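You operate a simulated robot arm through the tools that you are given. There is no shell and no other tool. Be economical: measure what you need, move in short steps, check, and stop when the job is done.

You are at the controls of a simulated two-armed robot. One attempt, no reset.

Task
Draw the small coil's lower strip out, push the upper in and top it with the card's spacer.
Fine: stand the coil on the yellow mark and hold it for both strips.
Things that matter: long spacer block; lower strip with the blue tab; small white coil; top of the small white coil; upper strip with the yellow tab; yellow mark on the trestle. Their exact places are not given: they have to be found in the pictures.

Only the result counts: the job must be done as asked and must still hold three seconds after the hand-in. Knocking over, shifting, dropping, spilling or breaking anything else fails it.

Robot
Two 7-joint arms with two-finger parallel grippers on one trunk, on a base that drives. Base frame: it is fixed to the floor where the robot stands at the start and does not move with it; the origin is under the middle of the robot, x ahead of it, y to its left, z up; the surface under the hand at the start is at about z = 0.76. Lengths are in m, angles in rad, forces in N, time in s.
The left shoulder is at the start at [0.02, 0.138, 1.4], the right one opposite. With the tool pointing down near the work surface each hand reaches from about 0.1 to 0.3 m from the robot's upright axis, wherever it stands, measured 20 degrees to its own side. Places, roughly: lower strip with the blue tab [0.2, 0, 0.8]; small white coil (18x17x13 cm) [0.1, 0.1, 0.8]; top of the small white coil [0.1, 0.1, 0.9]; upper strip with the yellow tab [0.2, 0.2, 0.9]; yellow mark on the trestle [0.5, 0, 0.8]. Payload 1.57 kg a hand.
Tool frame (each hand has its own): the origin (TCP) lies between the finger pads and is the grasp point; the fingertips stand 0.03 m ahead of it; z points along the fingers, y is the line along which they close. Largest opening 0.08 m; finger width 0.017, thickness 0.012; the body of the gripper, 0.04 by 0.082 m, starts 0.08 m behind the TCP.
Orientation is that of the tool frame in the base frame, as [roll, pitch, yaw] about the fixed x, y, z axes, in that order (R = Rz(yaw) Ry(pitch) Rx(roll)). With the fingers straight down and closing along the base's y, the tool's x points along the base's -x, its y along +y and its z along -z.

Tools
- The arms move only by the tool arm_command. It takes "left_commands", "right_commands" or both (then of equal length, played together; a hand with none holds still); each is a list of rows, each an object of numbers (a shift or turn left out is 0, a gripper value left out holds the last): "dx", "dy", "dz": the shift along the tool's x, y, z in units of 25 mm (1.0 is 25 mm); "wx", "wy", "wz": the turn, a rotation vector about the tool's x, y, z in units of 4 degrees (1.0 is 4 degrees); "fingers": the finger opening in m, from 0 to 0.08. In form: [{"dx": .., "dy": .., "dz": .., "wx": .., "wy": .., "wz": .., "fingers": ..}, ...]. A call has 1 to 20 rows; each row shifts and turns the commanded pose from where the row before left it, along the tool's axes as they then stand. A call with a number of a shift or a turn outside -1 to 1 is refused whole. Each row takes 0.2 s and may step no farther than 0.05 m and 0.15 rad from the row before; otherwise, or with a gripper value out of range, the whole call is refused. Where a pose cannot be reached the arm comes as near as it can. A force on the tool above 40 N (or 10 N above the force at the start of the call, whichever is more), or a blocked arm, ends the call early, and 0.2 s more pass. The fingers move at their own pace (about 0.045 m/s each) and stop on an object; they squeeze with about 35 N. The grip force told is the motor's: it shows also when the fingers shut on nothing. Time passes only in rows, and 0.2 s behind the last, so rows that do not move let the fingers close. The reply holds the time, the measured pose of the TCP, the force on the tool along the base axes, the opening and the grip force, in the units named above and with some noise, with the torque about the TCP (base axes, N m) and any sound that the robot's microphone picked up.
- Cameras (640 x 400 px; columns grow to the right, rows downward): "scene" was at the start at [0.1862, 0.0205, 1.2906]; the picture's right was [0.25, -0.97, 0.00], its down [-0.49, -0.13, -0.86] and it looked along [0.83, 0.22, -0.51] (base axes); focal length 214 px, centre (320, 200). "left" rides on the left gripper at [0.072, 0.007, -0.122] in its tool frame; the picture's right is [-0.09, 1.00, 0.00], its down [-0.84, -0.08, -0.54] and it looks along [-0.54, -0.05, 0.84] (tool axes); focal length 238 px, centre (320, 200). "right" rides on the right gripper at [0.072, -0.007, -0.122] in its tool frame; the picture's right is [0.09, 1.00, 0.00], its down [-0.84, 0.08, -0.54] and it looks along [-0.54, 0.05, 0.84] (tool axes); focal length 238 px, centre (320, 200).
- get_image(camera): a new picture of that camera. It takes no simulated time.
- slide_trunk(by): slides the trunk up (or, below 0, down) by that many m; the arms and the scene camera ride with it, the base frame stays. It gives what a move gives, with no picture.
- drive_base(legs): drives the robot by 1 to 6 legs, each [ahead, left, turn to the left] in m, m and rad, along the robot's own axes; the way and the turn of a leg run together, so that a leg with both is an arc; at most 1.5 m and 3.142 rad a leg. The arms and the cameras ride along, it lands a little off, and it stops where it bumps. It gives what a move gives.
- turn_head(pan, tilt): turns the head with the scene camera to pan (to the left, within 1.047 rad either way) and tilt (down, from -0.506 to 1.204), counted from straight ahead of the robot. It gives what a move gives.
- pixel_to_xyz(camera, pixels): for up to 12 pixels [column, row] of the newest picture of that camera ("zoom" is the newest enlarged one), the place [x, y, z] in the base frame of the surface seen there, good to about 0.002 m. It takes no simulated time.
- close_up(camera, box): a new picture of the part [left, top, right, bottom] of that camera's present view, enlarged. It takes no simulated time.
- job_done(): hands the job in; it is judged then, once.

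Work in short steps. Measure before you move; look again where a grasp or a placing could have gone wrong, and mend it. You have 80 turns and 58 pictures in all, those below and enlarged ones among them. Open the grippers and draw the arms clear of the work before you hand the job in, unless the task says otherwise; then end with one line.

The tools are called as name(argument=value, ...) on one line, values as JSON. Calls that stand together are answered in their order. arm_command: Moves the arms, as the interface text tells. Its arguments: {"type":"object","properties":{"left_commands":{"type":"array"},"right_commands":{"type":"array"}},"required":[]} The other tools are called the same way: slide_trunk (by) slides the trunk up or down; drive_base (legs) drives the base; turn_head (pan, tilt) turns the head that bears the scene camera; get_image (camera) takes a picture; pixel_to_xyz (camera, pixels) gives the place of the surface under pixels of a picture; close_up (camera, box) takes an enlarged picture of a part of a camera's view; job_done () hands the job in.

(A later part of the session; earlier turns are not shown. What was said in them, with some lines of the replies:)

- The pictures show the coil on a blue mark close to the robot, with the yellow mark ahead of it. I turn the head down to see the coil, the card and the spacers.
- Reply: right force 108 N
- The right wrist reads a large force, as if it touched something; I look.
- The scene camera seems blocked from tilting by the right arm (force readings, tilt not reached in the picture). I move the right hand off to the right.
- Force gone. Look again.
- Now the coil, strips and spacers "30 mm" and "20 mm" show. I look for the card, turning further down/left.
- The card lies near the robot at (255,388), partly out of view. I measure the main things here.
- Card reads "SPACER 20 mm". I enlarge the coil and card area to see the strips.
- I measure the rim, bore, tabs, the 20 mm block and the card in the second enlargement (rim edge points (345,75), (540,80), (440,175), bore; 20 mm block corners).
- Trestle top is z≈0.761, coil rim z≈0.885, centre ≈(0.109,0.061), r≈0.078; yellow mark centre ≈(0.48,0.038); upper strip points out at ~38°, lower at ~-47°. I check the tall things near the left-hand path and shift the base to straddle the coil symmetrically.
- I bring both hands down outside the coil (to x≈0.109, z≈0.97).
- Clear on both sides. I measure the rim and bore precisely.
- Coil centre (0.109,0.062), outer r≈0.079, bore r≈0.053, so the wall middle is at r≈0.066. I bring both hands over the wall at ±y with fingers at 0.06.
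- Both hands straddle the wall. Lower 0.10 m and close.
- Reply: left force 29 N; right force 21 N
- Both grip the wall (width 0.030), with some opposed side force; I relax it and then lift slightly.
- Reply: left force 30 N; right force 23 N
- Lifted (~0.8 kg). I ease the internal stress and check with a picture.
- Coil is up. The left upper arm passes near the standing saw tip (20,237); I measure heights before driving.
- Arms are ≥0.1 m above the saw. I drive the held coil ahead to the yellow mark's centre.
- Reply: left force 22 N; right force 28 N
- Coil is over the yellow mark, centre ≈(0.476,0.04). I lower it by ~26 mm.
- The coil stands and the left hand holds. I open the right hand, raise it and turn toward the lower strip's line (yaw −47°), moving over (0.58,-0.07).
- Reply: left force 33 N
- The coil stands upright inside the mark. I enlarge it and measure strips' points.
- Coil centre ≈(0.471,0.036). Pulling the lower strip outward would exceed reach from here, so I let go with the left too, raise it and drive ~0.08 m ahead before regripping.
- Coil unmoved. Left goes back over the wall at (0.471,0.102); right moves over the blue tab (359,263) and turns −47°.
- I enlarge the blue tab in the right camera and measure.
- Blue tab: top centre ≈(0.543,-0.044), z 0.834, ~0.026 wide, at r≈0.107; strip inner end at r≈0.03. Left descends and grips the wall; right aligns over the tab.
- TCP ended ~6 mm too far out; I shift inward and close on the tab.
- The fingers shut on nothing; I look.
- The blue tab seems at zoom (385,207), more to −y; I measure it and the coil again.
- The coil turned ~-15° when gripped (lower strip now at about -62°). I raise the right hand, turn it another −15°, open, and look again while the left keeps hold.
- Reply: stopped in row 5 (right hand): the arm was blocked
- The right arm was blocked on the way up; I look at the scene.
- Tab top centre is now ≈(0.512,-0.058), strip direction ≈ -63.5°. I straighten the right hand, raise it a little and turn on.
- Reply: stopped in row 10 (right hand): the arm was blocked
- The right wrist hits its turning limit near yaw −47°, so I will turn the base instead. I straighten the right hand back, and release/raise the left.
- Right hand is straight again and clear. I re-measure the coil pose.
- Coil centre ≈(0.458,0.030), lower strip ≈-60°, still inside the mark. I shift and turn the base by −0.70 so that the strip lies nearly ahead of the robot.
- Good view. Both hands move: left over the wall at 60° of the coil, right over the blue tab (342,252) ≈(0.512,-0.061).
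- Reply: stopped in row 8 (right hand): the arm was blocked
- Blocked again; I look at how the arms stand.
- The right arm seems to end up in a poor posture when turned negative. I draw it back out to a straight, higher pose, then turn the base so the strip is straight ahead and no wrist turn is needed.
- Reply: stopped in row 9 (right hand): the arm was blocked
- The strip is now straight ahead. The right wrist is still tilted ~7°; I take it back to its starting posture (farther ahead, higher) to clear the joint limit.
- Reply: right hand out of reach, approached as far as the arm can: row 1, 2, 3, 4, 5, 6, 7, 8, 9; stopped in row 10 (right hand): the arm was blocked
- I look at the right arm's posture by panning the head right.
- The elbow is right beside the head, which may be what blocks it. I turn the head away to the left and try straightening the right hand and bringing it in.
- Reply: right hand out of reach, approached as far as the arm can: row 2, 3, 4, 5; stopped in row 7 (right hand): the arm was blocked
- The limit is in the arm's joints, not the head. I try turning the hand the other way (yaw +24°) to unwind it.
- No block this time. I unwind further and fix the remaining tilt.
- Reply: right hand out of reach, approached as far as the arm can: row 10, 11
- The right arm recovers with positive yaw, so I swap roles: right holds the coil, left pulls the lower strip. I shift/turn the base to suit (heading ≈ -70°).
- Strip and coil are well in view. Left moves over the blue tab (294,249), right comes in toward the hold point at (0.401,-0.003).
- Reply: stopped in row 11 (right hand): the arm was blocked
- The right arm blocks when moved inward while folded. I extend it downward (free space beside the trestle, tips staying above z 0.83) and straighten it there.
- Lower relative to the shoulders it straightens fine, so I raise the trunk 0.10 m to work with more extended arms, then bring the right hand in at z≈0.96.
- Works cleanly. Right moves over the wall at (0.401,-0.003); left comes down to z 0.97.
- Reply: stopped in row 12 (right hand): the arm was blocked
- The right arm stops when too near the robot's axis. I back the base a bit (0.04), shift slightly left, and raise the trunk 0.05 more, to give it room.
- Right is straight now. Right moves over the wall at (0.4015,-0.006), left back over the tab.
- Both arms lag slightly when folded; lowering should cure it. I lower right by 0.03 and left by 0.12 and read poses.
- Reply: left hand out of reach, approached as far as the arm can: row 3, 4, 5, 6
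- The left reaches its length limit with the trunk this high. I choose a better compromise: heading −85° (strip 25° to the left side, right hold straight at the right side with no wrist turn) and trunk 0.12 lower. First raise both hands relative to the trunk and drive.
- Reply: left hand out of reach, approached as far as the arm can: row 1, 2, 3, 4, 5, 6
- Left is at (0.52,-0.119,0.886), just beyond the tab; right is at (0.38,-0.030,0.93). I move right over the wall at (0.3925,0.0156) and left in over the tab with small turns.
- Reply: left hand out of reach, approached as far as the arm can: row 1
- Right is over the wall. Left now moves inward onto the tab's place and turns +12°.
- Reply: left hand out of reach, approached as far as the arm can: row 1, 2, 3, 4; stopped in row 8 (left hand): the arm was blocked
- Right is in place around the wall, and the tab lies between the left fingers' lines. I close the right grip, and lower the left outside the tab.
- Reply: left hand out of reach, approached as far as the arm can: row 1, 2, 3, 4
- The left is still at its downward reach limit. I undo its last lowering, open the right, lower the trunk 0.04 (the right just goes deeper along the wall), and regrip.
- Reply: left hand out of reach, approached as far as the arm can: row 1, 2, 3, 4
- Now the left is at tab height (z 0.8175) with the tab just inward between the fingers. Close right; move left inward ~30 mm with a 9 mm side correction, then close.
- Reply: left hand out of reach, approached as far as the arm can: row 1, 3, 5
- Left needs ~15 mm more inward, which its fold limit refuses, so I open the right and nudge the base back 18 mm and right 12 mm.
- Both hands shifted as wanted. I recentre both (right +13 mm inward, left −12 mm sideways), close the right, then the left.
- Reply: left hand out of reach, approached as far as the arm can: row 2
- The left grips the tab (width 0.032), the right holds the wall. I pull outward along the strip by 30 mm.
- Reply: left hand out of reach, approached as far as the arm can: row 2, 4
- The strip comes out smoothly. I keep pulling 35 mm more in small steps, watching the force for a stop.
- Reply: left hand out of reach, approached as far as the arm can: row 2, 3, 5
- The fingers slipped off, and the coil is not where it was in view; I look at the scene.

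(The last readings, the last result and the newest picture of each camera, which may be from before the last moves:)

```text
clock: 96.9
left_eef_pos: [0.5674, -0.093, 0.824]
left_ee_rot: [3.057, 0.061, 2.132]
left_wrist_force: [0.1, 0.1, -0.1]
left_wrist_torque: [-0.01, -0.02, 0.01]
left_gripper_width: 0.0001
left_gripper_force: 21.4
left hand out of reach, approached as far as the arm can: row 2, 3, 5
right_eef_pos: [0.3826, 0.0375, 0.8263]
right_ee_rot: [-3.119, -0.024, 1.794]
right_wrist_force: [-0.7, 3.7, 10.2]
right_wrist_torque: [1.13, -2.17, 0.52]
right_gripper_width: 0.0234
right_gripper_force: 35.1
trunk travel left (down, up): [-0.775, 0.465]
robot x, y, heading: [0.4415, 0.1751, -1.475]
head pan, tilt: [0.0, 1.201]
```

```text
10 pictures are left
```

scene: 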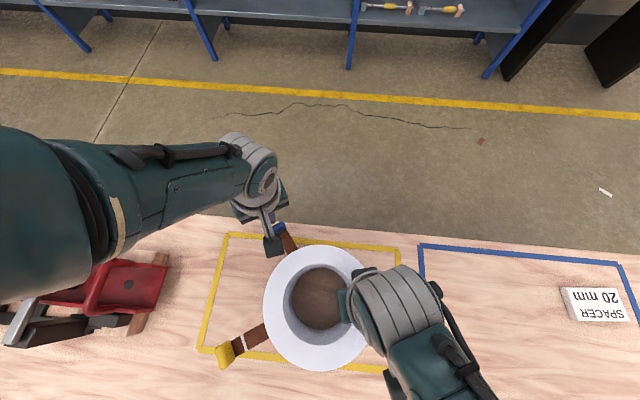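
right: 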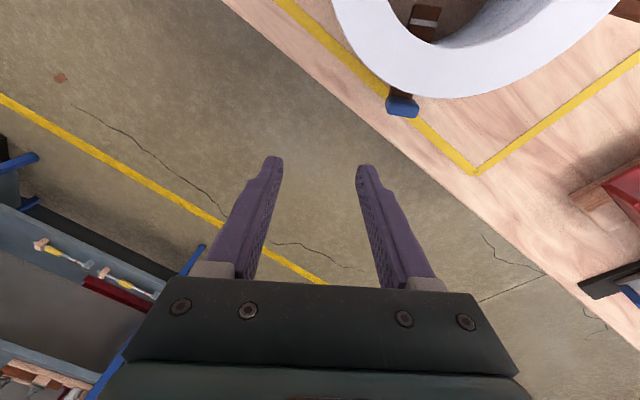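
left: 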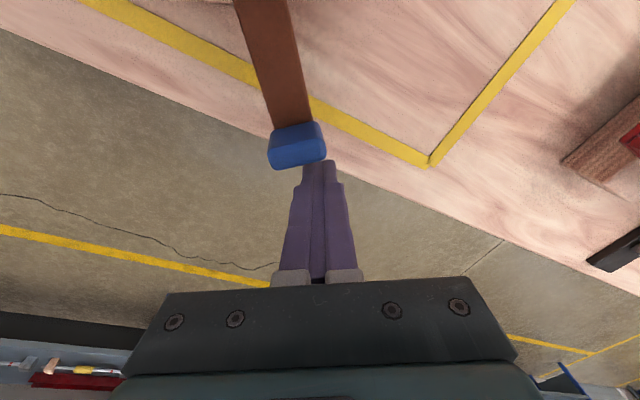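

The coil still stands upright and held; the lower strip now protrudes far and its inner end has left the bore. I measure.

close_up(camera="scene", box=[190, 200, 390, 380])

pixel_to_xyz(camera="scene", pixels=[[279, 228], [287, 241], [293, 251], [313, 247], [267, 300], [310, 368], [225, 353], [250, 338]])

pixel_to_xyz(camera="left", pixels=[[296, 138], [275, 60], [262, 10], [300, 150]])

```text
2.22 times, centred on (290, 290) of scene
```

zoom: 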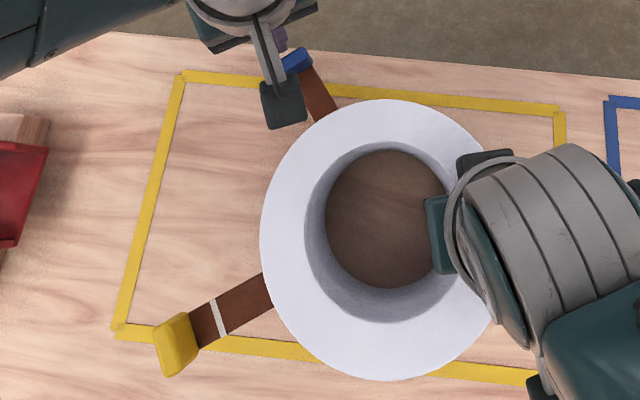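

```text
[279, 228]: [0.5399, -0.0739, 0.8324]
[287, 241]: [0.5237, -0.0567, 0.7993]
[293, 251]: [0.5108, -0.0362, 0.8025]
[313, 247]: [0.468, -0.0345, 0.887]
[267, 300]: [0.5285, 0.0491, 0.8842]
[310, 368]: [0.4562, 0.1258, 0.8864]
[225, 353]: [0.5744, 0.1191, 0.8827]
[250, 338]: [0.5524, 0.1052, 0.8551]
```

```text
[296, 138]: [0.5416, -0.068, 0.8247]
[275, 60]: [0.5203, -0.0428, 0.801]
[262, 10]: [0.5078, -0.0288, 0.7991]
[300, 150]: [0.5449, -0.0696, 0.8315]
```

The coil centre is ≈(0.449,0.0455); the blue tab now sits at r≈0.149, just as the yellow one did — perhaps a stop. I regrip and pull gently to find out.

arm_command(left_commands=[{"fingers": 0.065}, {"dy": -0.15, "wz": -0.8}, {"dx": 0.4, "wz": -0.7}, {"dx": 0.45}, {"dx": 0.45}, {}, {"fingers": 0.0}, {}, {}, {}])

arm_command(left_commands=[{"dx": -0.2}, {"dx": -0.2}, {"dx": -0.2}, {}])

get_image(camera="left")

```text
clock: 99.1
left_eef_pos: [0.5429, -0.0703, 0.8174]
left_ee_rot: [3.065, 0.063, 2.234]
left_wrist_force: [0.0, 1.0, -0.9]
left_wrist_torque: [-0.46, 0.72, -0.02]
left_gripper_width: 0.0315
left_gripper_force: 31.8
left hand out of reach, approached as far as the arm can: row 5
right_eef_pos: [0.384, 0.0343, 0.8279]
right_ee_rot: [-3.123, -0.016, 1.795]
right_wrist_force: [-0.1, 2.7, 0.3]
right_wrist_torque: [1.0, -1.22, 0.42]
right_gripper_width: 0.0236
right_gripper_force: 35.1
trunk travel left (down, up): [-0.775, 0.465]
robot x, y, heading: [0.4395, 0.1737, -1.478]
head pan, tilt: [0.0, 1.201]
```

```text
clock: 100.1
left_eef_pos: [0.5477, -0.0782, 0.8186]
left_ee_rot: [3.069, 0.054, 2.237]
left_wrist_force: [-30.6, 19.6, 0.6]
left_wrist_torque: [-0.58, 0.74, -0.16]
left_gripper_width: 0.0315
left_gripper_force: 35.1
right_eef_pos: [0.3865, 0.0304, 0.8293]
right_ee_rot: [-3.13, 0.001, 1.792]
right_wrist_force: [31.3, -21.0, -5.7]
right_wrist_torque: [0.0, -0.88, 0.24]
right_gripper_width: 0.0237
right_gripper_force: 35.5
trunk travel left (down, up): [-0.775, 0.465]
robot x, y, heading: [0.4376, 0.1771, -1.473]
head pan, tilt: [0.0, 1.201]
```

```text
8 pictures are left
```

left: 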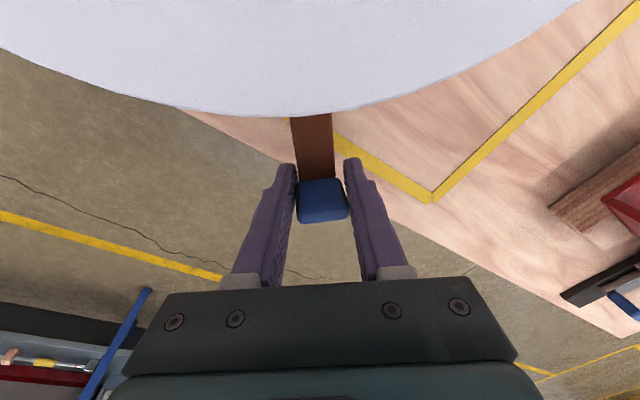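

The pull now meets a firm 36 N stop with no travel: the lower strip is fully out. I relax and open both hands and raise the trunk 55 mm so the left clears the tab without folding.

arm_command(left_commands=[{"dx": 0.35}, {"fingers": 0.065}, {}, {}], right_commands=[{}, {"fingers": 0.045}, {}, {}])

slide_trunk(by=0.057)

arm_command(left_commands=[{"dy": 0.6, "dx": -0.3, "fingers": 0.0}, {"dy": 0.6, "dx": -0.3}, {"dy": 0.6, "dx": -0.3}, {"dy": 0.6}, {}])

```text
clock: 101.1
left_eef_pos: [0.5479, -0.0757, 0.8195]
left_ee_rot: [3.067, 0.067, 2.234]
left_wrist_force: [0.4, -0.6, -0.3]
left_wrist_torque: [0.02, 0.0, 0.0]
left_gripper_width: 0.0649
left_gripper_force: 0.1
right_eef_pos: [0.384, 0.0348, 0.8281]
right_ee_rot: [-3.121, -0.018, 1.794]
right_wrist_force: [-0.1, -0.6, -0.6]
right_wrist_torque: [-0.03, 0.02, -0.01]
right_gripper_width: 0.045
right_gripper_force: 0.2
trunk travel left (down, up): [-0.775, 0.465]
robot x, y, heading: [0.4403, 0.175, -1.477]
head pan, tilt: [0.0, 1.201]
```

```text
clock: 102.1
left_eef_pos: [0.5455, -0.0756, 0.8754]
left_ee_rot: [3.065, 0.064, 2.236]
left_wrist_force: [0.5, -0.7, -0.2]
left_wrist_torque: [0.02, 0.02, -0.02]
left_gripper_width: 0.0647
left_gripper_force: 0.2
right_eef_pos: [0.384, 0.0346, 0.8858]
right_ee_rot: [-3.121, -0.016, 1.794]
right_wrist_force: [0.0, -0.3, -0.5]
right_wrist_torque: [0.03, -0.02, 0.02]
right_gripper_width: 0.0451
right_gripper_force: 0.1
trunk travel left (down, up): [-0.832, 0.408]
robot x, y, heading: [0.4392, 0.1746, -1.477]
head pan, tilt: [0.0, 1.201]
```

```text
clock: 103.3
left_eef_pos: [0.6065, -0.0561, 0.8805]
left_ee_rot: [3.066, 0.066, 2.237]
left_wrist_force: [1.3, 0.9, 0.1]
left_wrist_torque: [0.02, 0.0, -0.01]
left_gripper_width: 0.0001
left_gripper_force: 21.3
right_eef_pos: [0.3845, 0.0337, 0.8846]
right_ee_rot: [-3.119, -0.015, 1.794]
right_wrist_force: [-0.4, -0.1, 0.4]
right_wrist_torque: [0.01, 0.0, 0.01]
right_gripper_width: 0.0449
right_gripper_force: 0.1
trunk travel left (down, up): [-0.832, 0.408]
robot x, y, heading: [0.4375, 0.1736, -1.472]
head pan, tilt: [0.0, 1.201]
```

Left is clear beside the coil. It travels around to the outside of the yellow tab (waypoint (0.63,0.14)), straightening; the right lowers 25 mm and grips the wall again.

arm_command(left_commands=[{"dx": 0.62, "dy": 0.62}, {"dx": 0.62, "dy": 0.62}, {"dx": 0.62, "dy": 0.62}, {"dx": 0.62, "dy": 0.62}, {"dx": 0.62, "dy": 0.62}, {"dx": 0.62, "dy": 0.62}, {"dx": 0.62, "dy": 0.62}, {"dx": 0.62, "dy": 0.62, "wx": 0.5, "wy": 0.45}, {"dx": 0.62, "dy": 0.62, "wx": 0.5, "wy": 0.45}, {}], right_commands=[{"dz": 0.25}, {"dz": 0.25}, {"dz": 0.25}, {"dz": 0.25}, {}, {"fingers": 0.0}, {}, {}, {}, {}])

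get_image(camera="scene")

```text
clock: 105.5
left_eef_pos: [0.6289, 0.1388, 0.8828]
left_ee_rot: [3.137, 0.003, 2.24]
left_wrist_force: [-0.4, 0.4, -0.1]
left_wrist_torque: [-0.03, 0.0, 0.03]
left_gripper_width: 0.0
left_gripper_force: 20.8
right_eef_pos: [0.3844, 0.0328, 0.861]
right_ee_rot: [-3.124, -0.014, 1.791]
right_wrist_force: [-6.7, 2.0, 11.5]
right_wrist_torque: [0.69, -1.63, 0.5]
right_gripper_width: 0.024
right_gripper_force: 34.2
trunk travel left (down, up): [-0.832, 0.408]
robot x, y, heading: [0.4386, 0.1704, -1.473]
head pan, tilt: [0.0, 1.201]
```

```text
7 pictures are left
```

scene: 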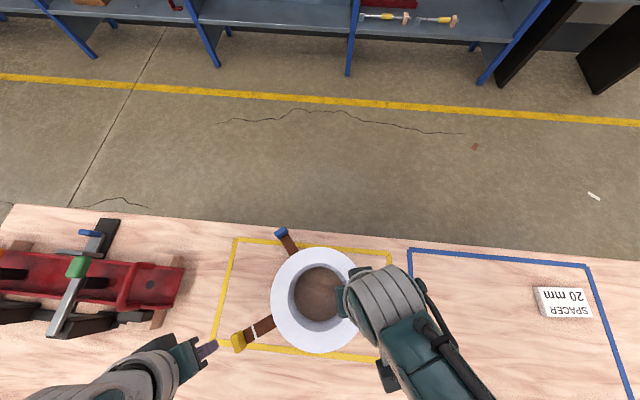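

Left is straight and in front of the yellow tab. I measure the strip line precisely before pushing.

pixel_to_xyz(camera="scene", pixels=[[237, 340], [241, 338], [254, 330], [268, 322], [281, 232], [316, 247], [318, 351], [272, 300], [212, 347], [233, 350], [243, 347]])

```text
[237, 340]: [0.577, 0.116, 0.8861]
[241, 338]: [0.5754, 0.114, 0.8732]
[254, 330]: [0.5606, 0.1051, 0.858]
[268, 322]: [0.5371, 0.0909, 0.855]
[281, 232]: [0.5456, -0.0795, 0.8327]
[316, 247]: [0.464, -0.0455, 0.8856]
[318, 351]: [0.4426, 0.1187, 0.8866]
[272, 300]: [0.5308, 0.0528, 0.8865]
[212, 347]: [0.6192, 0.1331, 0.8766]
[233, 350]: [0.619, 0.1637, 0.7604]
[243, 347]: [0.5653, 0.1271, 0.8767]
```

Strip line: direction ≈32.5° from centre (0.452,0.037), tab r≈0.146. I align on it at z≈0.866, approach, and push inward in small steps.

arm_command(left_commands=[{"dx": 0.35, "dy": 0.04, "dz": 0.7}, {"dx": 0.05, "dy": -0.5}, {"dx": 0.05, "dy": -0.5}, {"dx": 0.04, "dy": -0.39}, {"dx": 0.025, "dy": -0.25}, {"dx": 0.025, "dy": -0.25}, {"dx": 0.025, "dy": -0.25}, {"dx": 0.025, "dy": -0.25}, {}])

close_up(camera="scene", box=[200, 210, 400, 370])

```text
clock: 107.5
left_eef_pos: [0.5837, 0.1168, 0.8628]
left_ee_rot: [3.119, 0.011, 2.228]
left_wrist_force: [-0.4, 0.3, -0.3]
left_wrist_torque: [-0.02, -0.02, 0.02]
left_gripper_width: 0.0002
left_gripper_force: 21.2
right_eef_pos: [0.3843, 0.034, 0.8609]
right_ee_rot: [-3.126, -0.015, 1.789]
right_wrist_force: [-7.0, 1.3, 15.5]
right_wrist_torque: [-0.5, -1.98, 0.1]
right_gripper_width: 0.024
right_gripper_force: 34.5
trunk travel left (down, up): [-0.832, 0.408]
robot x, y, heading: [0.4367, 0.1705, -1.477]
head pan, tilt: [0.0, 1.201]
```

```text
2.50 times, centred on (300, 290) of scene
```

zoom: 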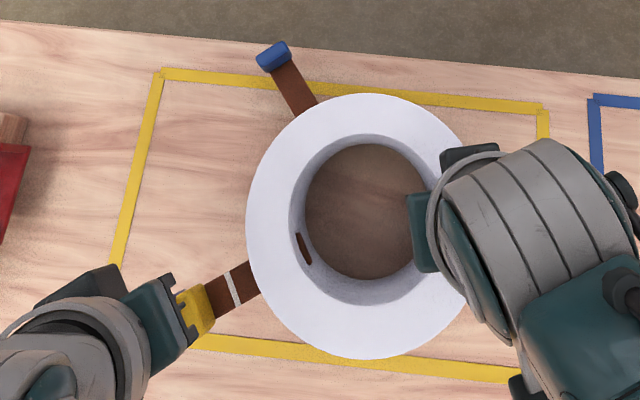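

The upper strip's inner end begins to show in the bore; it moves easily. I keep pushing up to 40 mm more.

arm_command(left_commands=[{"dx": 0.025, "dy": -0.25}, {"dx": 0.025, "dy": -0.25}, {"dx": 0.025, "dy": -0.25}, {"dx": 0.025, "dy": -0.25}, {"dx": 0.02, "dy": -0.2}, {"dx": 0.02, "dy": -0.2}, {"dx": 0.02, "dy": -0.2}, {}])

close_up(camera="scene", box=[200, 210, 400, 370])

```text
clock: 109.5
left_eef_pos: [0.6099, 0.1076, 0.8555]
left_ee_rot: [3.026, 0.062, 2.173]
left_wrist_force: [0.0, 0.5, -0.1]
left_wrist_torque: [0.0, -0.03, 0.04]
left_gripper_width: 0.0
left_gripper_force: 21.3
right_eef_pos: [0.3851, 0.0351, 0.8598]
right_ee_rot: [-3.124, -0.017, 1.791]
right_wrist_force: [1.5, 2.7, 15.5]
right_wrist_torque: [0.55, -1.82, 0.25]
right_gripper_width: 0.0239
right_gripper_force: 34.6
trunk travel left (down, up): [-0.832, 0.408]
robot x, y, heading: [0.4411, 0.1722, -1.475]
head pan, tilt: [0.0, 1.201]
stopped in row 8 (left hand): the arm was blocked; the commanded pose is now the measured one
```

```text
2.50 times, centred on (300, 290) of scene
```

zoom: 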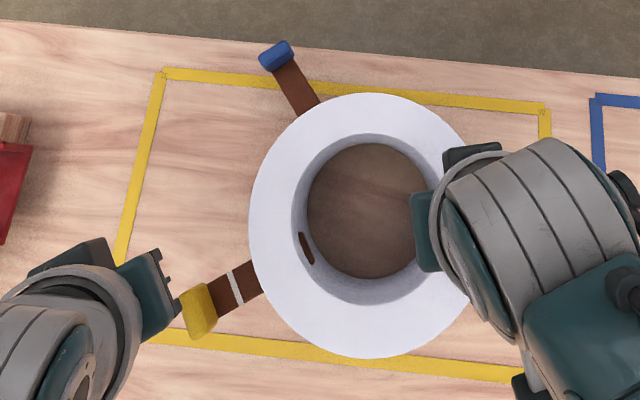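

The left arm's fold limit comes with its positive yaw; at straight yaw it was free. I back off, straighten, and turn the left hand by −29° to yaw≈0 relative to the robot.

arm_command(left_commands=[{"dy": 0.4, "wx": 0.55, "wy": 0.3}, {"dy": 0.4, "wx": 0.55, "wy": 0.3}, {"wx": 0.55, "wy": 0.3}, {"wz": 1}, {"wz": 1}, {"wz": 1}, {"wz": 1}, {"wz": 1}, {"wz": 1}, {"wz": 1}, {"wz": 1}, {}])

```text
clock: 112.1
left_eef_pos: [0.6197, 0.1183, 0.8587]
left_ee_rot: [-3.131, -0.002, 1.621]
left_wrist_force: [0.3, -0.4, 0.0]
left_wrist_torque: [-0.02, 0.02, 0.03]
left_gripper_width: 0.0001
left_gripper_force: 21.3
right_eef_pos: [0.3848, 0.0338, 0.8592]
right_ee_rot: [-3.123, -0.017, 1.793]
right_wrist_force: [-0.7, 2.4, 16.0]
right_wrist_torque: [0.4, -1.88, 0.24]
right_gripper_width: 0.0241
right_gripper_force: 34.5
trunk travel left (down, up): [-0.832, 0.408]
robot x, y, heading: [0.4356, 0.1777, -1.476]
head pan, tilt: [0.0, 1.201]
```

Straight now. I shift sideways back onto the strip's line and push along it.

arm_command(left_commands=[{"dx": 0.38, "dy": -0.22}, {"dx": 0.38, "dy": -0.22}, {"dx": -0.138, "dy": -0.24}, {"dx": -0.138, "dy": -0.24}, {"dx": -0.138, "dy": -0.24}, {"dx": -0.138, "dy": -0.24}, {"dx": -0.138, "dy": -0.24}, {"dx": -0.138, "dy": -0.24}, {"dx": -0.138, "dy": -0.24}, {"dx": -0.138, "dy": -0.24}, {}])

close_up(camera="scene", box=[200, 210, 400, 370])

```text
clock: 114.5
left_eef_pos: [0.5633, 0.1078, 0.858]
left_ee_rot: [-3.135, 0.0, 1.624]
left_wrist_force: [10.0, 6.6, -0.2]
left_wrist_torque: [-0.12, 0.18, 0.02]
left_gripper_width: 0.0
left_gripper_force: 21.8
right_eef_pos: [0.3838, 0.0343, 0.8598]
right_ee_rot: [-3.12, -0.016, 1.792]
right_wrist_force: [-6.7, -3.0, 14.6]
right_wrist_torque: [0.4, -1.87, 0.17]
right_gripper_width: 0.024
right_gripper_force: 35.0
trunk travel left (down, up): [-0.832, 0.408]
robot x, y, heading: [0.4368, 0.1753, -1.475]
head pan, tilt: [0.0, 1.201]
```

```text
2.50 times, centred on (300, 290) of scene
```

zoom: 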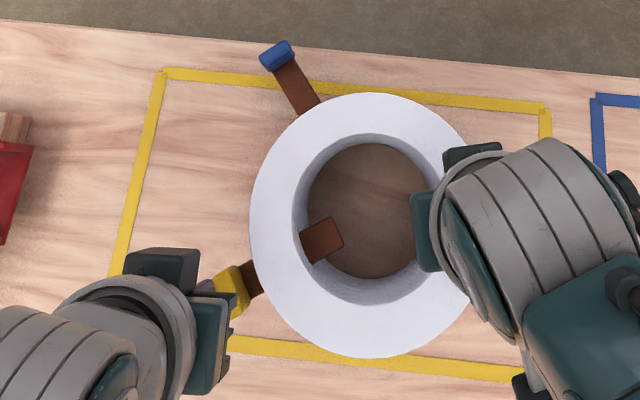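

It slides in well. I push further in 5 mm steps until a stop shows.

arm_command(left_commands=[{"dx": -0.1, "dy": -0.17}, {"dx": -0.1, "dy": -0.17}, {"dx": -0.1, "dy": -0.17}, {}])

arm_command(left_commands=[{"dx": -0.08, "dy": -0.14}, {"dx": -0.08, "dy": -0.14}, {}])

```text
clock: 115.2
left_eef_pos: [0.5625, 0.1042, 0.8569]
left_ee_rot: [3.134, -0.009, 1.617]
left_wrist_force: [9.4, 2.9, -1.1]
left_wrist_torque: [-0.11, 0.31, 0.07]
left_gripper_width: 0.0
left_gripper_force: 20.8
right_eef_pos: [0.3813, 0.0332, 0.86]
right_ee_rot: [-3.116, -0.015, 1.791]
right_wrist_force: [-5.2, 0.8, 18.3]
right_wrist_torque: [0.93, -1.94, -0.05]
right_gripper_width: 0.0245
right_gripper_force: 34.8
trunk travel left (down, up): [-0.832, 0.408]
robot x, y, heading: [0.4387, 0.1736, -1.472]
head pan, tilt: [0.0, 1.201]
stopped in row 3 (left hand): the force on the tool passed its limit at 42 N (the readings are from after the stop); the commanded pose is now the measured one
```

```text
clock: 116.0
left_eef_pos: [0.5568, 0.101, 0.8557]
left_ee_rot: [3.128, -0.015, 1.62]
left_wrist_force: [33.9, 17.1, 1.7]
left_wrist_torque: [-0.52, 1.07, 0.12]
left_gripper_width: 0.0001
left_gripper_force: 21.0
right_eef_pos: [0.3785, 0.0324, 0.8592]
right_ee_rot: [-3.11, -0.013, 1.794]
right_wrist_force: [-27.9, -10.7, 18.4]
right_wrist_torque: [0.82, -1.45, -0.08]
right_gripper_width: 0.0248
right_gripper_force: 35.5
trunk travel left (down, up): [-0.832, 0.408]
robot x, y, heading: [0.4366, 0.1774, -1.473]
head pan, tilt: [0.0, 1.201]
```

A firm stop (~38 N): the upper strip is in. I back the left off, open the right and raise both.

arm_command(left_commands=[{"dx": 0.2, "dy": 0.36}, {"dx": 0.25, "dy": 0.45}, {"dx": 0.25, "dy": 0.45}, {"dx": 0.2, "dy": 0.6}, {}, {"dz": -0.7}, {"dz": -0.7}, {"dz": -0.7}, {"dz": -0.7}, {"dz": -0.7}, {}], right_commands=[{}, {}, {"fingers": 0.05}, {}, {}, {"dz": -0.7}, {"dz": -0.7}, {"dz": -0.7}, {"dz": -0.7}, {"dz": -0.7}, {"fingers": 0.06}])

slide_trunk(by=0.1)

get_image(camera="scene")

```text
clock: 118.4
left_eef_pos: [0.5961, 0.1216, 0.9457]
left_ee_rot: [3.139, -0.008, 1.622]
left_wrist_force: [-0.6, -0.7, -0.3]
left_wrist_torque: [-0.01, -0.02, -0.03]
left_gripper_width: 0.0001
left_gripper_force: 21.5
right_eef_pos: [0.3667, 0.026, 0.9453]
right_ee_rot: [-3.079, -0.008, 1.803]
right_wrist_force: [-0.7, 0.3, 0.1]
right_wrist_torque: [-0.01, 0.01, -0.01]
right_gripper_width: 0.06
right_gripper_force: 0.1
trunk travel left (down, up): [-0.832, 0.408]
robot x, y, heading: [0.4365, 0.1775, -1.478]
head pan, tilt: [0.0, 1.201]
```

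```text
clock: 119.7
left_eef_pos: [0.5956, 0.1213, 1.0432]
left_ee_rot: [3.141, -0.007, 1.62]
left_wrist_force: [-0.7, 1.1, 0.0]
left_wrist_torque: [-0.02, 0.04, 0.01]
left_gripper_width: 0.0002
left_gripper_force: 21.3
right_eef_pos: [0.3687, 0.0323, 1.0444]
right_ee_rot: [-3.085, -0.02, 1.808]
right_wrist_force: [-0.1, 0.0, 0.7]
right_wrist_torque: [0.02, -0.01, 0.01]
right_gripper_width: 0.06
right_gripper_force: 0.1
trunk travel left (down, up): [-0.932, 0.308]
robot x, y, heading: [0.4393, 0.1767, -1.476]
head pan, tilt: [0.0, 1.201]
```

```text
3 pictures are left
```

scene: 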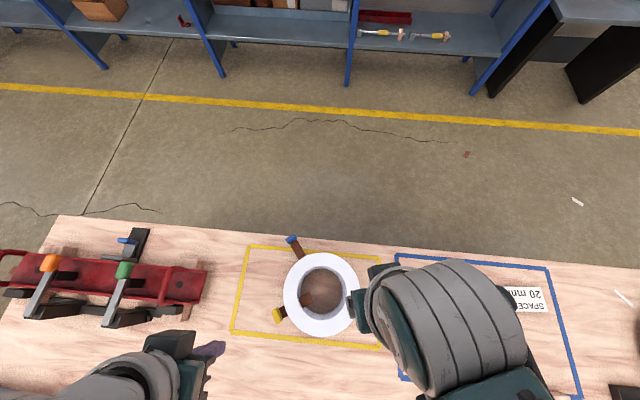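

Both strips stand as asked, coil inside the mark. Only 3 pictures remain, so I measure the coil's final place now.

pixel_to_xyz(camera="scene", pixels=[[319, 255], [319, 335], [286, 294], [293, 318], [345, 325], [300, 262], [345, 265], [292, 240], [279, 314], [320, 320]])

arm_command(right_commands=[{"dy": -0.5, "wx": -0.4}, {"dy": -0.5, "wx": -0.4}, {}])

drive_base(legs=[[0, 0, 1.52], [0, 0, 1.527]])

```text
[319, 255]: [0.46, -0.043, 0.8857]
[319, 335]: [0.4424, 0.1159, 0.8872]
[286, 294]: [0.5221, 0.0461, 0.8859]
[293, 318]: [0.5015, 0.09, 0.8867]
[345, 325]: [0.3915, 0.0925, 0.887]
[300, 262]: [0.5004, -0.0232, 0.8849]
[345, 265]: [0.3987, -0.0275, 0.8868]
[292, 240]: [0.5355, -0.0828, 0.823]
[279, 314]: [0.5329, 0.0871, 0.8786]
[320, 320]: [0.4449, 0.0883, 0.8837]
```

```text
clock: 120.5
left_eef_pos: [0.597, 0.1213, 1.0441]
left_ee_rot: [3.14, -0.006, 1.622]
left_wrist_force: [-0.1, -0.5, -0.5]
left_wrist_torque: [-0.01, 0.04, 0.01]
left_gripper_width: 0.0001
left_gripper_force: 20.9
right_eef_pos: [0.3591, 0.0262, 1.0489]
right_ee_rot: [3.11, -0.015, 1.791]
right_wrist_force: [-0.2, 0.1, -0.3]
right_wrist_torque: [-0.01, 0.0, -0.02]
right_gripper_width: 0.0599
right_gripper_force: 0.1
trunk travel left (down, up): [-0.932, 0.308]
robot x, y, heading: [0.4369, 0.175, -1.473]
head pan, tilt: [0.0, 1.201]
```

```text
clock: 128.3
left_eef_pos: [0.2863, 0.2421, 1.0448]
left_ee_rot: [3.139, -0.008, -1.623]
left_wrist_force: [0.5, 0.7, -0.1]
left_wrist_torque: [0.01, -0.01, -0.01]
left_gripper_width: 0.0
left_gripper_force: 21.0
right_eef_pos: [0.5331, 0.3129, 1.0487]
right_ee_rot: [3.111, -0.016, -1.449]
right_wrist_force: [0.5, 0.0, 0.1]
right_wrist_torque: [0.0, 0.02, -0.01]
right_gripper_width: 0.0599
right_gripper_force: 0.1
trunk travel left (down, up): [-0.932, 0.308]
robot x, y, heading: [0.4402, 0.1747, 1.566]
head pan, tilt: [0.0, 1.201]
```

Turned to face +y. Coil centre ≈(0.4475,0.036). I drive so that the 20 mm block (centre (-0.011,0.2915)) lies at the right hand's place.

drive_base(legs=[[-0.083, 0, 0], [0, 0.531, 0]])

close_up(camera="scene", box=[120, 100, 520, 400])

```text
clock: 132.1
left_eef_pos: [-0.2431, 0.1668, 1.0446]
left_ee_rot: [3.141, -0.007, -1.635]
left_wrist_force: [-0.8, 0.0, -0.3]
left_wrist_torque: [0.01, -0.01, 0.02]
left_gripper_width: 0.0
left_gripper_force: 21.4
right_eef_pos: [0.0037, 0.234, 1.0491]
right_ee_rot: [3.112, -0.013, -1.463]
right_wrist_force: [0.1, 0.1, 0.5]
right_wrist_torque: [0.0, -0.04, -0.03]
right_gripper_width: 0.0601
right_gripper_force: 0.1
trunk travel left (down, up): [-0.932, 0.308]
robot x, y, heading: [-0.0926, 0.0979, 1.553]
head pan, tilt: [0.0, 1.201]
```

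```text
1.33 times, centred on (320, 250) of scene
```

zoom: 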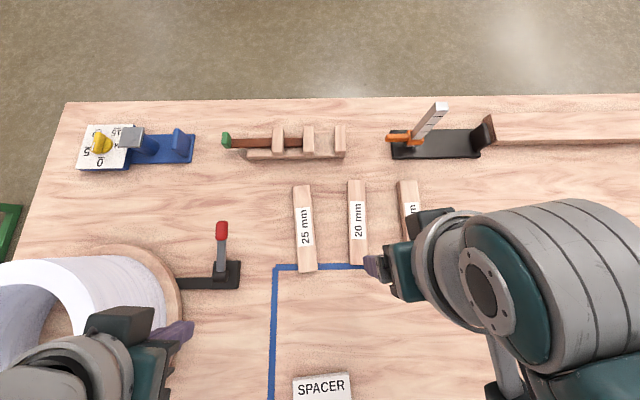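

A larger coil stands at the left beneath the left hand; I check its height and measure the 20 mm block.

pixel_to_xyz(camera="zoom", pixels=[[357, 183], [349, 262], [366, 262], [350, 182], [366, 183], [357, 222], [80, 275], [30, 300], [150, 260], [221, 225], [310, 262], [405, 182]])

```text
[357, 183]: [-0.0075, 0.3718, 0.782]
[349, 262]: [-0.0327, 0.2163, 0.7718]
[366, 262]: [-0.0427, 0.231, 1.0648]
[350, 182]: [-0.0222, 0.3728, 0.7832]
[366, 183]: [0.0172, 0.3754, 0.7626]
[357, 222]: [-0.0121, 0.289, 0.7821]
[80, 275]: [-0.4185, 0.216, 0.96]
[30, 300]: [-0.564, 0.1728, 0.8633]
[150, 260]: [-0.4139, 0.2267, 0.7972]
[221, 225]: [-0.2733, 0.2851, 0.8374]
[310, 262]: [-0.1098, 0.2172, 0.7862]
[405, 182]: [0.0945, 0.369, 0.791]
```

The large coil's top (0.96) is close to the left elbow, so I use the left hand for the block instead: shift the base 0.146 to the right, then lower the trunk 0.15.

drive_base(legs=[[0, -0.146, 0]])

slide_trunk(by=-0.13)

arm_command(left_commands=[{"dx": -0.6, "dy": -0.4, "fingers": 0.06}, {"dx": -0.6, "dy": -0.4}, {"dx": -0.6, "dy": -0.4}, {"dx": -0.6, "dy": -0.4}, {"dx": -0.6, "dy": -0.4}, {"dx": -0.6, "dy": -0.4}, {"dx": -0.6, "dy": -0.4}, {"dx": -0.6, "dy": -0.3, "wz": -0.9}, {}])

```text
clock: 133.5
left_eef_pos: [-0.097, 0.1637, 1.0441]
left_ee_rot: [3.14, -0.007, -1.632]
left_wrist_force: [0.2, 0.2, 0.3]
left_wrist_torque: [0.0, -0.01, 0.0]
left_gripper_width: 0.0
left_gripper_force: 21.8
right_eef_pos: [0.1509, 0.2334, 1.0487]
right_ee_rot: [3.11, -0.014, -1.46]
right_wrist_force: [0.2, 0.1, 0.6]
right_wrist_torque: [-0.01, 0.03, 0.0]
right_gripper_width: 0.0599
right_gripper_force: 0.1
trunk travel left (down, up): [-0.932, 0.308]
robot x, y, heading: [0.0562, 0.0948, 1.555]
head pan, tilt: [0.0, 1.201]
```

```text
clock: 135.0
left_eef_pos: [-0.0967, 0.1649, 0.915]
left_ee_rot: [3.139, -0.009, -1.633]
left_wrist_force: [-0.1, -0.6, 0.1]
left_wrist_torque: [-0.01, 0.0, -0.01]
left_gripper_width: 0.0
left_gripper_force: 21.2
right_eef_pos: [0.1508, 0.2323, 0.9179]
right_ee_rot: [3.113, -0.014, -1.46]
right_wrist_force: [0.2, 0.0, 0.1]
right_wrist_torque: [0.02, -0.01, 0.0]
right_gripper_width: 0.06
right_gripper_force: 0.1
trunk travel left (down, up): [-0.802, 0.438]
robot x, y, heading: [0.053, 0.0947, 1.559]
head pan, tilt: [0.0, 1.201]
```

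```text
clock: 137.0
left_eef_pos: [-0.0248, 0.2762, 0.9093]
left_ee_rot: [3.108, -0.007, -1.58]
left_wrist_force: [0.0, 0.2, -0.8]
left_wrist_torque: [0.0, 0.02, 0.0]
left_gripper_width: 0.0598
left_gripper_force: 0.0
right_eef_pos: [0.1494, 0.2333, 0.9174]
right_ee_rot: [3.113, -0.015, -1.461]
right_wrist_force: [-0.4, 0.4, 1.3]
right_wrist_torque: [0.02, 0.01, -0.01]
right_gripper_width: 0.0598
right_gripper_force: 0.1
trunk travel left (down, up): [-0.802, 0.438]
robot x, y, heading: [0.0536, 0.0955, 1.552]
head pan, tilt: [0.0, 1.201]
5 turns are left
```

Few turns left, so I combine: lower the trunk 20 mm, open wide, descend onto the block, grip, lift, then raise the trunk and drive straight over to the coil.

slide_trunk(by=-0.02)

arm_command(left_commands=[{"fingers": 0.075}, {"dz": 0.7}, {"dz": 0.7}, {"dz": 0.7}, {"dz": 0.7}, {"dz": 0.6}, {"dz": 0.5}, {}, {"fingers": 0.0}, {}, {}, {}, {}])

arm_command(left_commands=[{"dz": -0.5}, {"dz": -0.8}, {"dz": -0.8}, {"dz": -0.8}, {"dz": -0.8}, {}])

slide_trunk(by=0.08)

drive_base(legs=[[-0.248, 0, 0], [0, -0.463, 0]])

```text
clock: 137.7
left_eef_pos: [-0.026, 0.2803, 0.8894]
left_ee_rot: [3.107, -0.003, -1.575]
left_wrist_force: [-0.9, -0.4, -1.0]
left_wrist_torque: [-0.04, 0.0, 0.03]
left_gripper_width: 0.06
left_gripper_force: 0.0
right_eef_pos: [0.15, 0.2319, 0.8978]
right_ee_rot: [3.112, -0.013, -1.46]
right_wrist_force: [-0.3, -0.5, 0.2]
right_wrist_torque: [-0.02, -0.02, -0.01]
right_gripper_width: 0.0602
right_gripper_force: 0.2
trunk travel left (down, up): [-0.782, 0.458]
robot x, y, heading: [0.0554, 0.0949, 1.55]
head pan, tilt: [0.0, 1.201]
```

```text
clock: 140.5
left_eef_pos: [-0.01, 0.2784, 0.7965]
left_ee_rot: [3.141, -0.005, -1.569]
left_wrist_force: [0.3, 0.1, 2.4]
left_wrist_torque: [0.05, -0.08, -0.12]
left_gripper_width: 0.0374
left_gripper_force: 34.8
right_eef_pos: [0.1495, 0.2331, 0.8979]
right_ee_rot: [3.112, -0.015, -1.461]
right_wrist_force: [0.2, -1.7, 0.8]
right_wrist_torque: [0.0, -0.01, -0.01]
right_gripper_width: 0.06
right_gripper_force: 0.1
trunk travel left (down, up): [-0.782, 0.458]
robot x, y, heading: [0.0518, 0.0958, 1.551]
head pan, tilt: [0.0, 1.201]
```

```text
clock: 141.9
left_eef_pos: [-0.0331, 0.2825, 0.8877]
left_ee_rot: [3.093, 0.003, -1.573]
left_wrist_force: [0.7, 0.2, -2.0]
left_wrist_torque: [-0.02, 0.01, -0.01]
left_gripper_width: 0.0372
left_gripper_force: 34.8
right_eef_pos: [0.151, 0.2333, 0.8975]
right_ee_rot: [3.112, -0.016, -1.461]
right_wrist_force: [-0.3, -0.6, 0.8]
right_wrist_torque: [0.01, 0.01, 0.0]
right_gripper_width: 0.0599
right_gripper_force: 0.0
trunk travel left (down, up): [-0.782, 0.458]
robot x, y, heading: [0.0521, 0.0902, 1.557]
head pan, tilt: [0.0, 1.201]
```

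```text
clock: 143.1
left_eef_pos: [-0.0333, 0.2774, 0.9641]
left_ee_rot: [3.094, -0.005, -1.581]
left_wrist_force: [0.1, 0.2, -0.9]
left_wrist_torque: [-0.03, 0.0, 0.0]
left_gripper_width: 0.0376
left_gripper_force: 35.0
right_eef_pos: [0.1501, 0.2335, 0.9778]
right_ee_rot: [3.112, -0.015, -1.462]
right_wrist_force: [-0.7, -0.7, 0.1]
right_wrist_torque: [0.04, 0.0, 0.01]
right_gripper_width: 0.0599
right_gripper_force: 0.0
trunk travel left (down, up): [-0.862, 0.378]
robot x, y, heading: [0.0514, 0.0926, 1.552]
head pan, tilt: [0.0, 1.201]
```

```text
clock: 147.3
left_eef_pos: [0.4256, 0.0197, 0.965]
left_ee_rot: [3.095, -0.007, -1.586]
left_wrist_force: [-0.5, 0.4, -1.0]
left_wrist_torque: [-0.05, -0.03, 0.04]
left_gripper_width: 0.0372
left_gripper_force: 35.1
right_eef_pos: [0.6108, -0.0261, 0.9779]
right_ee_rot: [3.11, -0.014, -1.463]
right_wrist_force: [-0.2, -0.7, 0.4]
right_wrist_torque: [-0.01, -0.01, -0.01]
right_gripper_width: 0.06
right_gripper_force: 0.0
trunk travel left (down, up): [-0.862, 0.378]
robot x, y, heading: [0.5135, -0.1636, 1.553]
head pan, tilt: [0.0, 1.201]
4 turns are left
```

Block gripped (width 0.037) and over the coil; it lags slightly from folding. I raise the trunk 50 mm and lower the hand to ~6 mm above the rim, and read/look.

slide_trunk(by=0.05)

arm_command(left_commands=[{"dz": 0.6}, {"dz": 0.6, "dy": 0.1}, {"dz": 0.6}, {"dz": 0.6}, {"dz": 0.6}, {"dz": 0.55}, {}, {}])

close_up(camera="scene", box=[180, 160, 460, 400])

```text
clock: 148.2
left_eef_pos: [0.4213, 0.0196, 1.014]
left_ee_rot: [3.083, -0.004, -1.588]
left_wrist_force: [-0.3, 1.3, -1.8]
left_wrist_torque: [0.0, 0.01, 0.0]
left_gripper_width: 0.0371
left_gripper_force: 35.2
right_eef_pos: [0.6099, -0.0271, 1.0289]
right_ee_rot: [3.114, -0.014, -1.463]
right_wrist_force: [0.0, -0.3, -0.1]
right_wrist_torque: [-0.03, 0.01, -0.01]
right_gripper_width: 0.0603
right_gripper_force: 0.1
trunk travel left (down, up): [-0.912, 0.328]
robot x, y, heading: [0.514, -0.1634, 1.551]
head pan, tilt: [0.0, 1.201]
```

```text
clock: 150.0
left_eef_pos: [0.4184, 0.0186, 0.9263]
left_ee_rot: [3.095, -0.005, -1.583]
left_wrist_force: [0.6, -0.4, -1.4]
left_wrist_torque: [-0.01, 0.0, 0.0]
left_gripper_width: 0.0371
left_gripper_force: 34.5
right_eef_pos: [0.6093, -0.0255, 1.0285]
right_ee_rot: [3.113, -0.014, -1.465]
right_wrist_force: [-0.7, -0.2, 0.1]
right_wrist_torque: [-0.01, 0.02, 0.02]
right_gripper_width: 0.0599
right_gripper_force: 0.0
trunk travel left (down, up): [-0.912, 0.328]
robot x, y, heading: [0.5104, -0.1654, 1.55]
head pan, tilt: [0.0, 1.201]
```

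```text
1.67 times, centred on (320, 280) of scene
3 turns are left
```

zoom: 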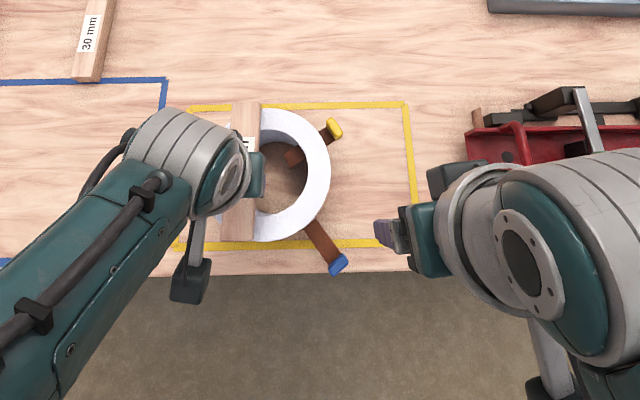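

The block is over the coil but ~29 mm too far to −x (hand x 0.418, wanted 0.4475; block y fits). I raise 5 mm, drive 29 mm right, lower to contact, open, and raise with the trunk, then look.

arm_command(left_commands=[{"dz": -0.2}, {}])

drive_base(legs=[[0, -0.03, 0]])

arm_command(left_commands=[{"dz": 0.15}, {"dz": 0.15}, {"dz": 0.1}, {"dz": 0.08}, {}, {"fingers": 0.08}, {}, {}, {}])

slide_trunk(by=0.1)

get_image(camera="scene")

```text
clock: 150.6
left_eef_pos: [0.4186, 0.0199, 0.9313]
left_ee_rot: [3.095, -0.005, -1.582]
left_wrist_force: [-0.8, -0.4, -1.2]
left_wrist_torque: [-0.01, 0.01, 0.06]
left_gripper_width: 0.0374
left_gripper_force: 35.1
right_eef_pos: [0.6105, -0.0271, 1.0299]
right_ee_rot: [3.112, -0.013, -1.464]
right_wrist_force: [0.4, 0.0, 0.6]
right_wrist_torque: [0.0, 0.0, 0.05]
right_gripper_width: 0.06
right_gripper_force: 0.1
trunk travel left (down, up): [-0.912, 0.328]
robot x, y, heading: [0.514, -0.162, 1.547]
head pan, tilt: [0.0, 1.201]
```

```text
clock: 151.4
left_eef_pos: [0.449, 0.0185, 0.9323]
left_ee_rot: [3.094, -0.004, -1.585]
left_wrist_force: [0.2, -0.6, -1.6]
left_wrist_torque: [-0.06, -0.02, 0.0]
left_gripper_width: 0.0371
left_gripper_force: 35.1
right_eef_pos: [0.6391, -0.0271, 1.0285]
right_ee_rot: [3.112, -0.014, -1.465]
right_wrist_force: [0.3, 0.7, -0.1]
right_wrist_torque: [0.01, 0.01, 0.0]
right_gripper_width: 0.0601
right_gripper_force: 0.0
trunk travel left (down, up): [-0.912, 0.328]
robot x, y, heading: [0.5415, -0.162, 1.55]
head pan, tilt: [0.0, 1.201]
```

```text
clock: 153.4
left_eef_pos: [0.4476, 0.0184, 0.9199]
left_ee_rot: [3.095, -0.006, -1.584]
left_wrist_force: [-0.4, 0.6, -0.6]
left_wrist_torque: [0.01, -0.03, 0.01]
left_gripper_width: 0.08
left_gripper_force: 0.0
right_eef_pos: [0.6403, -0.0265, 1.0279]
right_ee_rot: [3.111, -0.014, -1.465]
right_wrist_force: [0.4, 0.1, -0.2]
right_wrist_torque: [-0.01, 0.02, -0.02]
right_gripper_width: 0.0602
right_gripper_force: 0.0
trunk travel left (down, up): [-0.912, 0.328]
robot x, y, heading: [0.5418, -0.1669, 1.55]
head pan, tilt: [0.0, 1.201]
```

```text
clock: 154.8
left_eef_pos: [0.4482, 0.0186, 1.0196]
left_ee_rot: [3.094, -0.003, -1.586]
left_wrist_force: [0.5, 0.1, 0.4]
left_wrist_torque: [0.0, 0.01, 0.0]
left_gripper_width: 0.0801
left_gripper_force: 0.0
right_eef_pos: [0.6397, -0.0271, 1.1279]
right_ee_rot: [3.112, -0.015, -1.464]
right_wrist_force: [0.3, -0.1, 0.0]
right_wrist_torque: [0.03, 0.01, 0.03]
right_gripper_width: 0.06
right_gripper_force: 0.0
trunk travel left (down, up): [-1.012, 0.228]
robot x, y, heading: [0.5454, -0.1618, 1.55]
head pan, tilt: [0.0, 1.201]
```

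```text
0 pictures are left
2 turns are left
```

scene: 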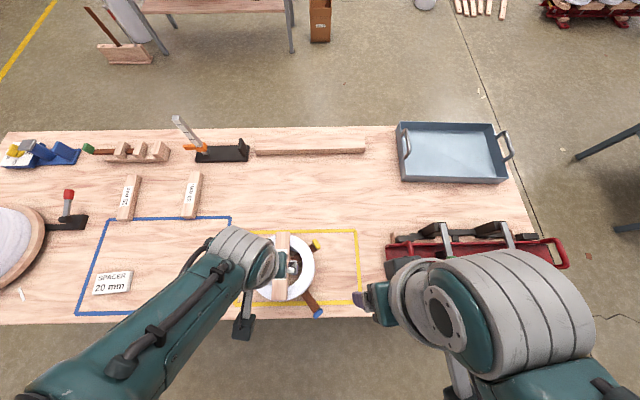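

The picture shows the 20 mm block lying across the coil's top at (282,265), and the coil standing in the yellow mark with the blue tab out and the yellow tab in. I raise further and draw clear.

slide_trunk(by=0.08)

drive_base(legs=[[-0.15, 0, 0]])

```text
clock: 155.9
left_eef_pos: [0.4479, 0.019, 1.1005]
left_ee_rot: [3.094, -0.005, -1.586]
left_wrist_force: [1.2, 0.5, 0.9]
left_wrist_torque: [0.0, -0.03, 0.01]
left_gripper_width: 0.0801
left_gripper_force: 0.1
right_eef_pos: [0.6389, -0.0276, 1.2087]
right_ee_rot: [3.112, -0.013, -1.465]
right_wrist_force: [0.5, 0.2, 0.2]
right_wrist_torque: [-0.03, 0.0, 0.0]
right_gripper_width: 0.0598
right_gripper_force: 0.1
trunk travel left (down, up): [-1.092, 0.148]
robot x, y, heading: [0.5418, -0.1641, 1.554]
head pan, tilt: [0.0, 1.201]
```

```text
clock: 157.3
left_eef_pos: [0.4443, -0.1299, 1.099]
left_ee_rot: [3.095, -0.004, -1.583]
left_wrist_force: [0.2, -0.3, 0.3]
left_wrist_torque: [0.01, -0.01, 0.01]
left_gripper_width: 0.08
left_gripper_force: 0.0
right_eef_pos: [0.6369, -0.1778, 1.2092]
right_ee_rot: [3.112, -0.015, -1.464]
right_wrist_force: [0.3, -0.3, -0.4]
right_wrist_torque: [-0.01, 0.01, 0.03]
right_gripper_width: 0.0598
right_gripper_force: 0.0
trunk travel left (down, up): [-1.092, 0.148]
robot x, y, heading: [0.5421, -0.3135, 1.551]
head pan, tilt: [0.0, 1.201]
1 turns are left
```

Hands are open and clear; I hand the job in.

job_done()

```text
The job is handed in.
```

I handed the job in with the small coil standing inside the yellow mark. The lower strip is drawn out to its stop, the upper is pushed in to its stop, and the card's 20 mm spacer lies across the top; I don't have the verdict.
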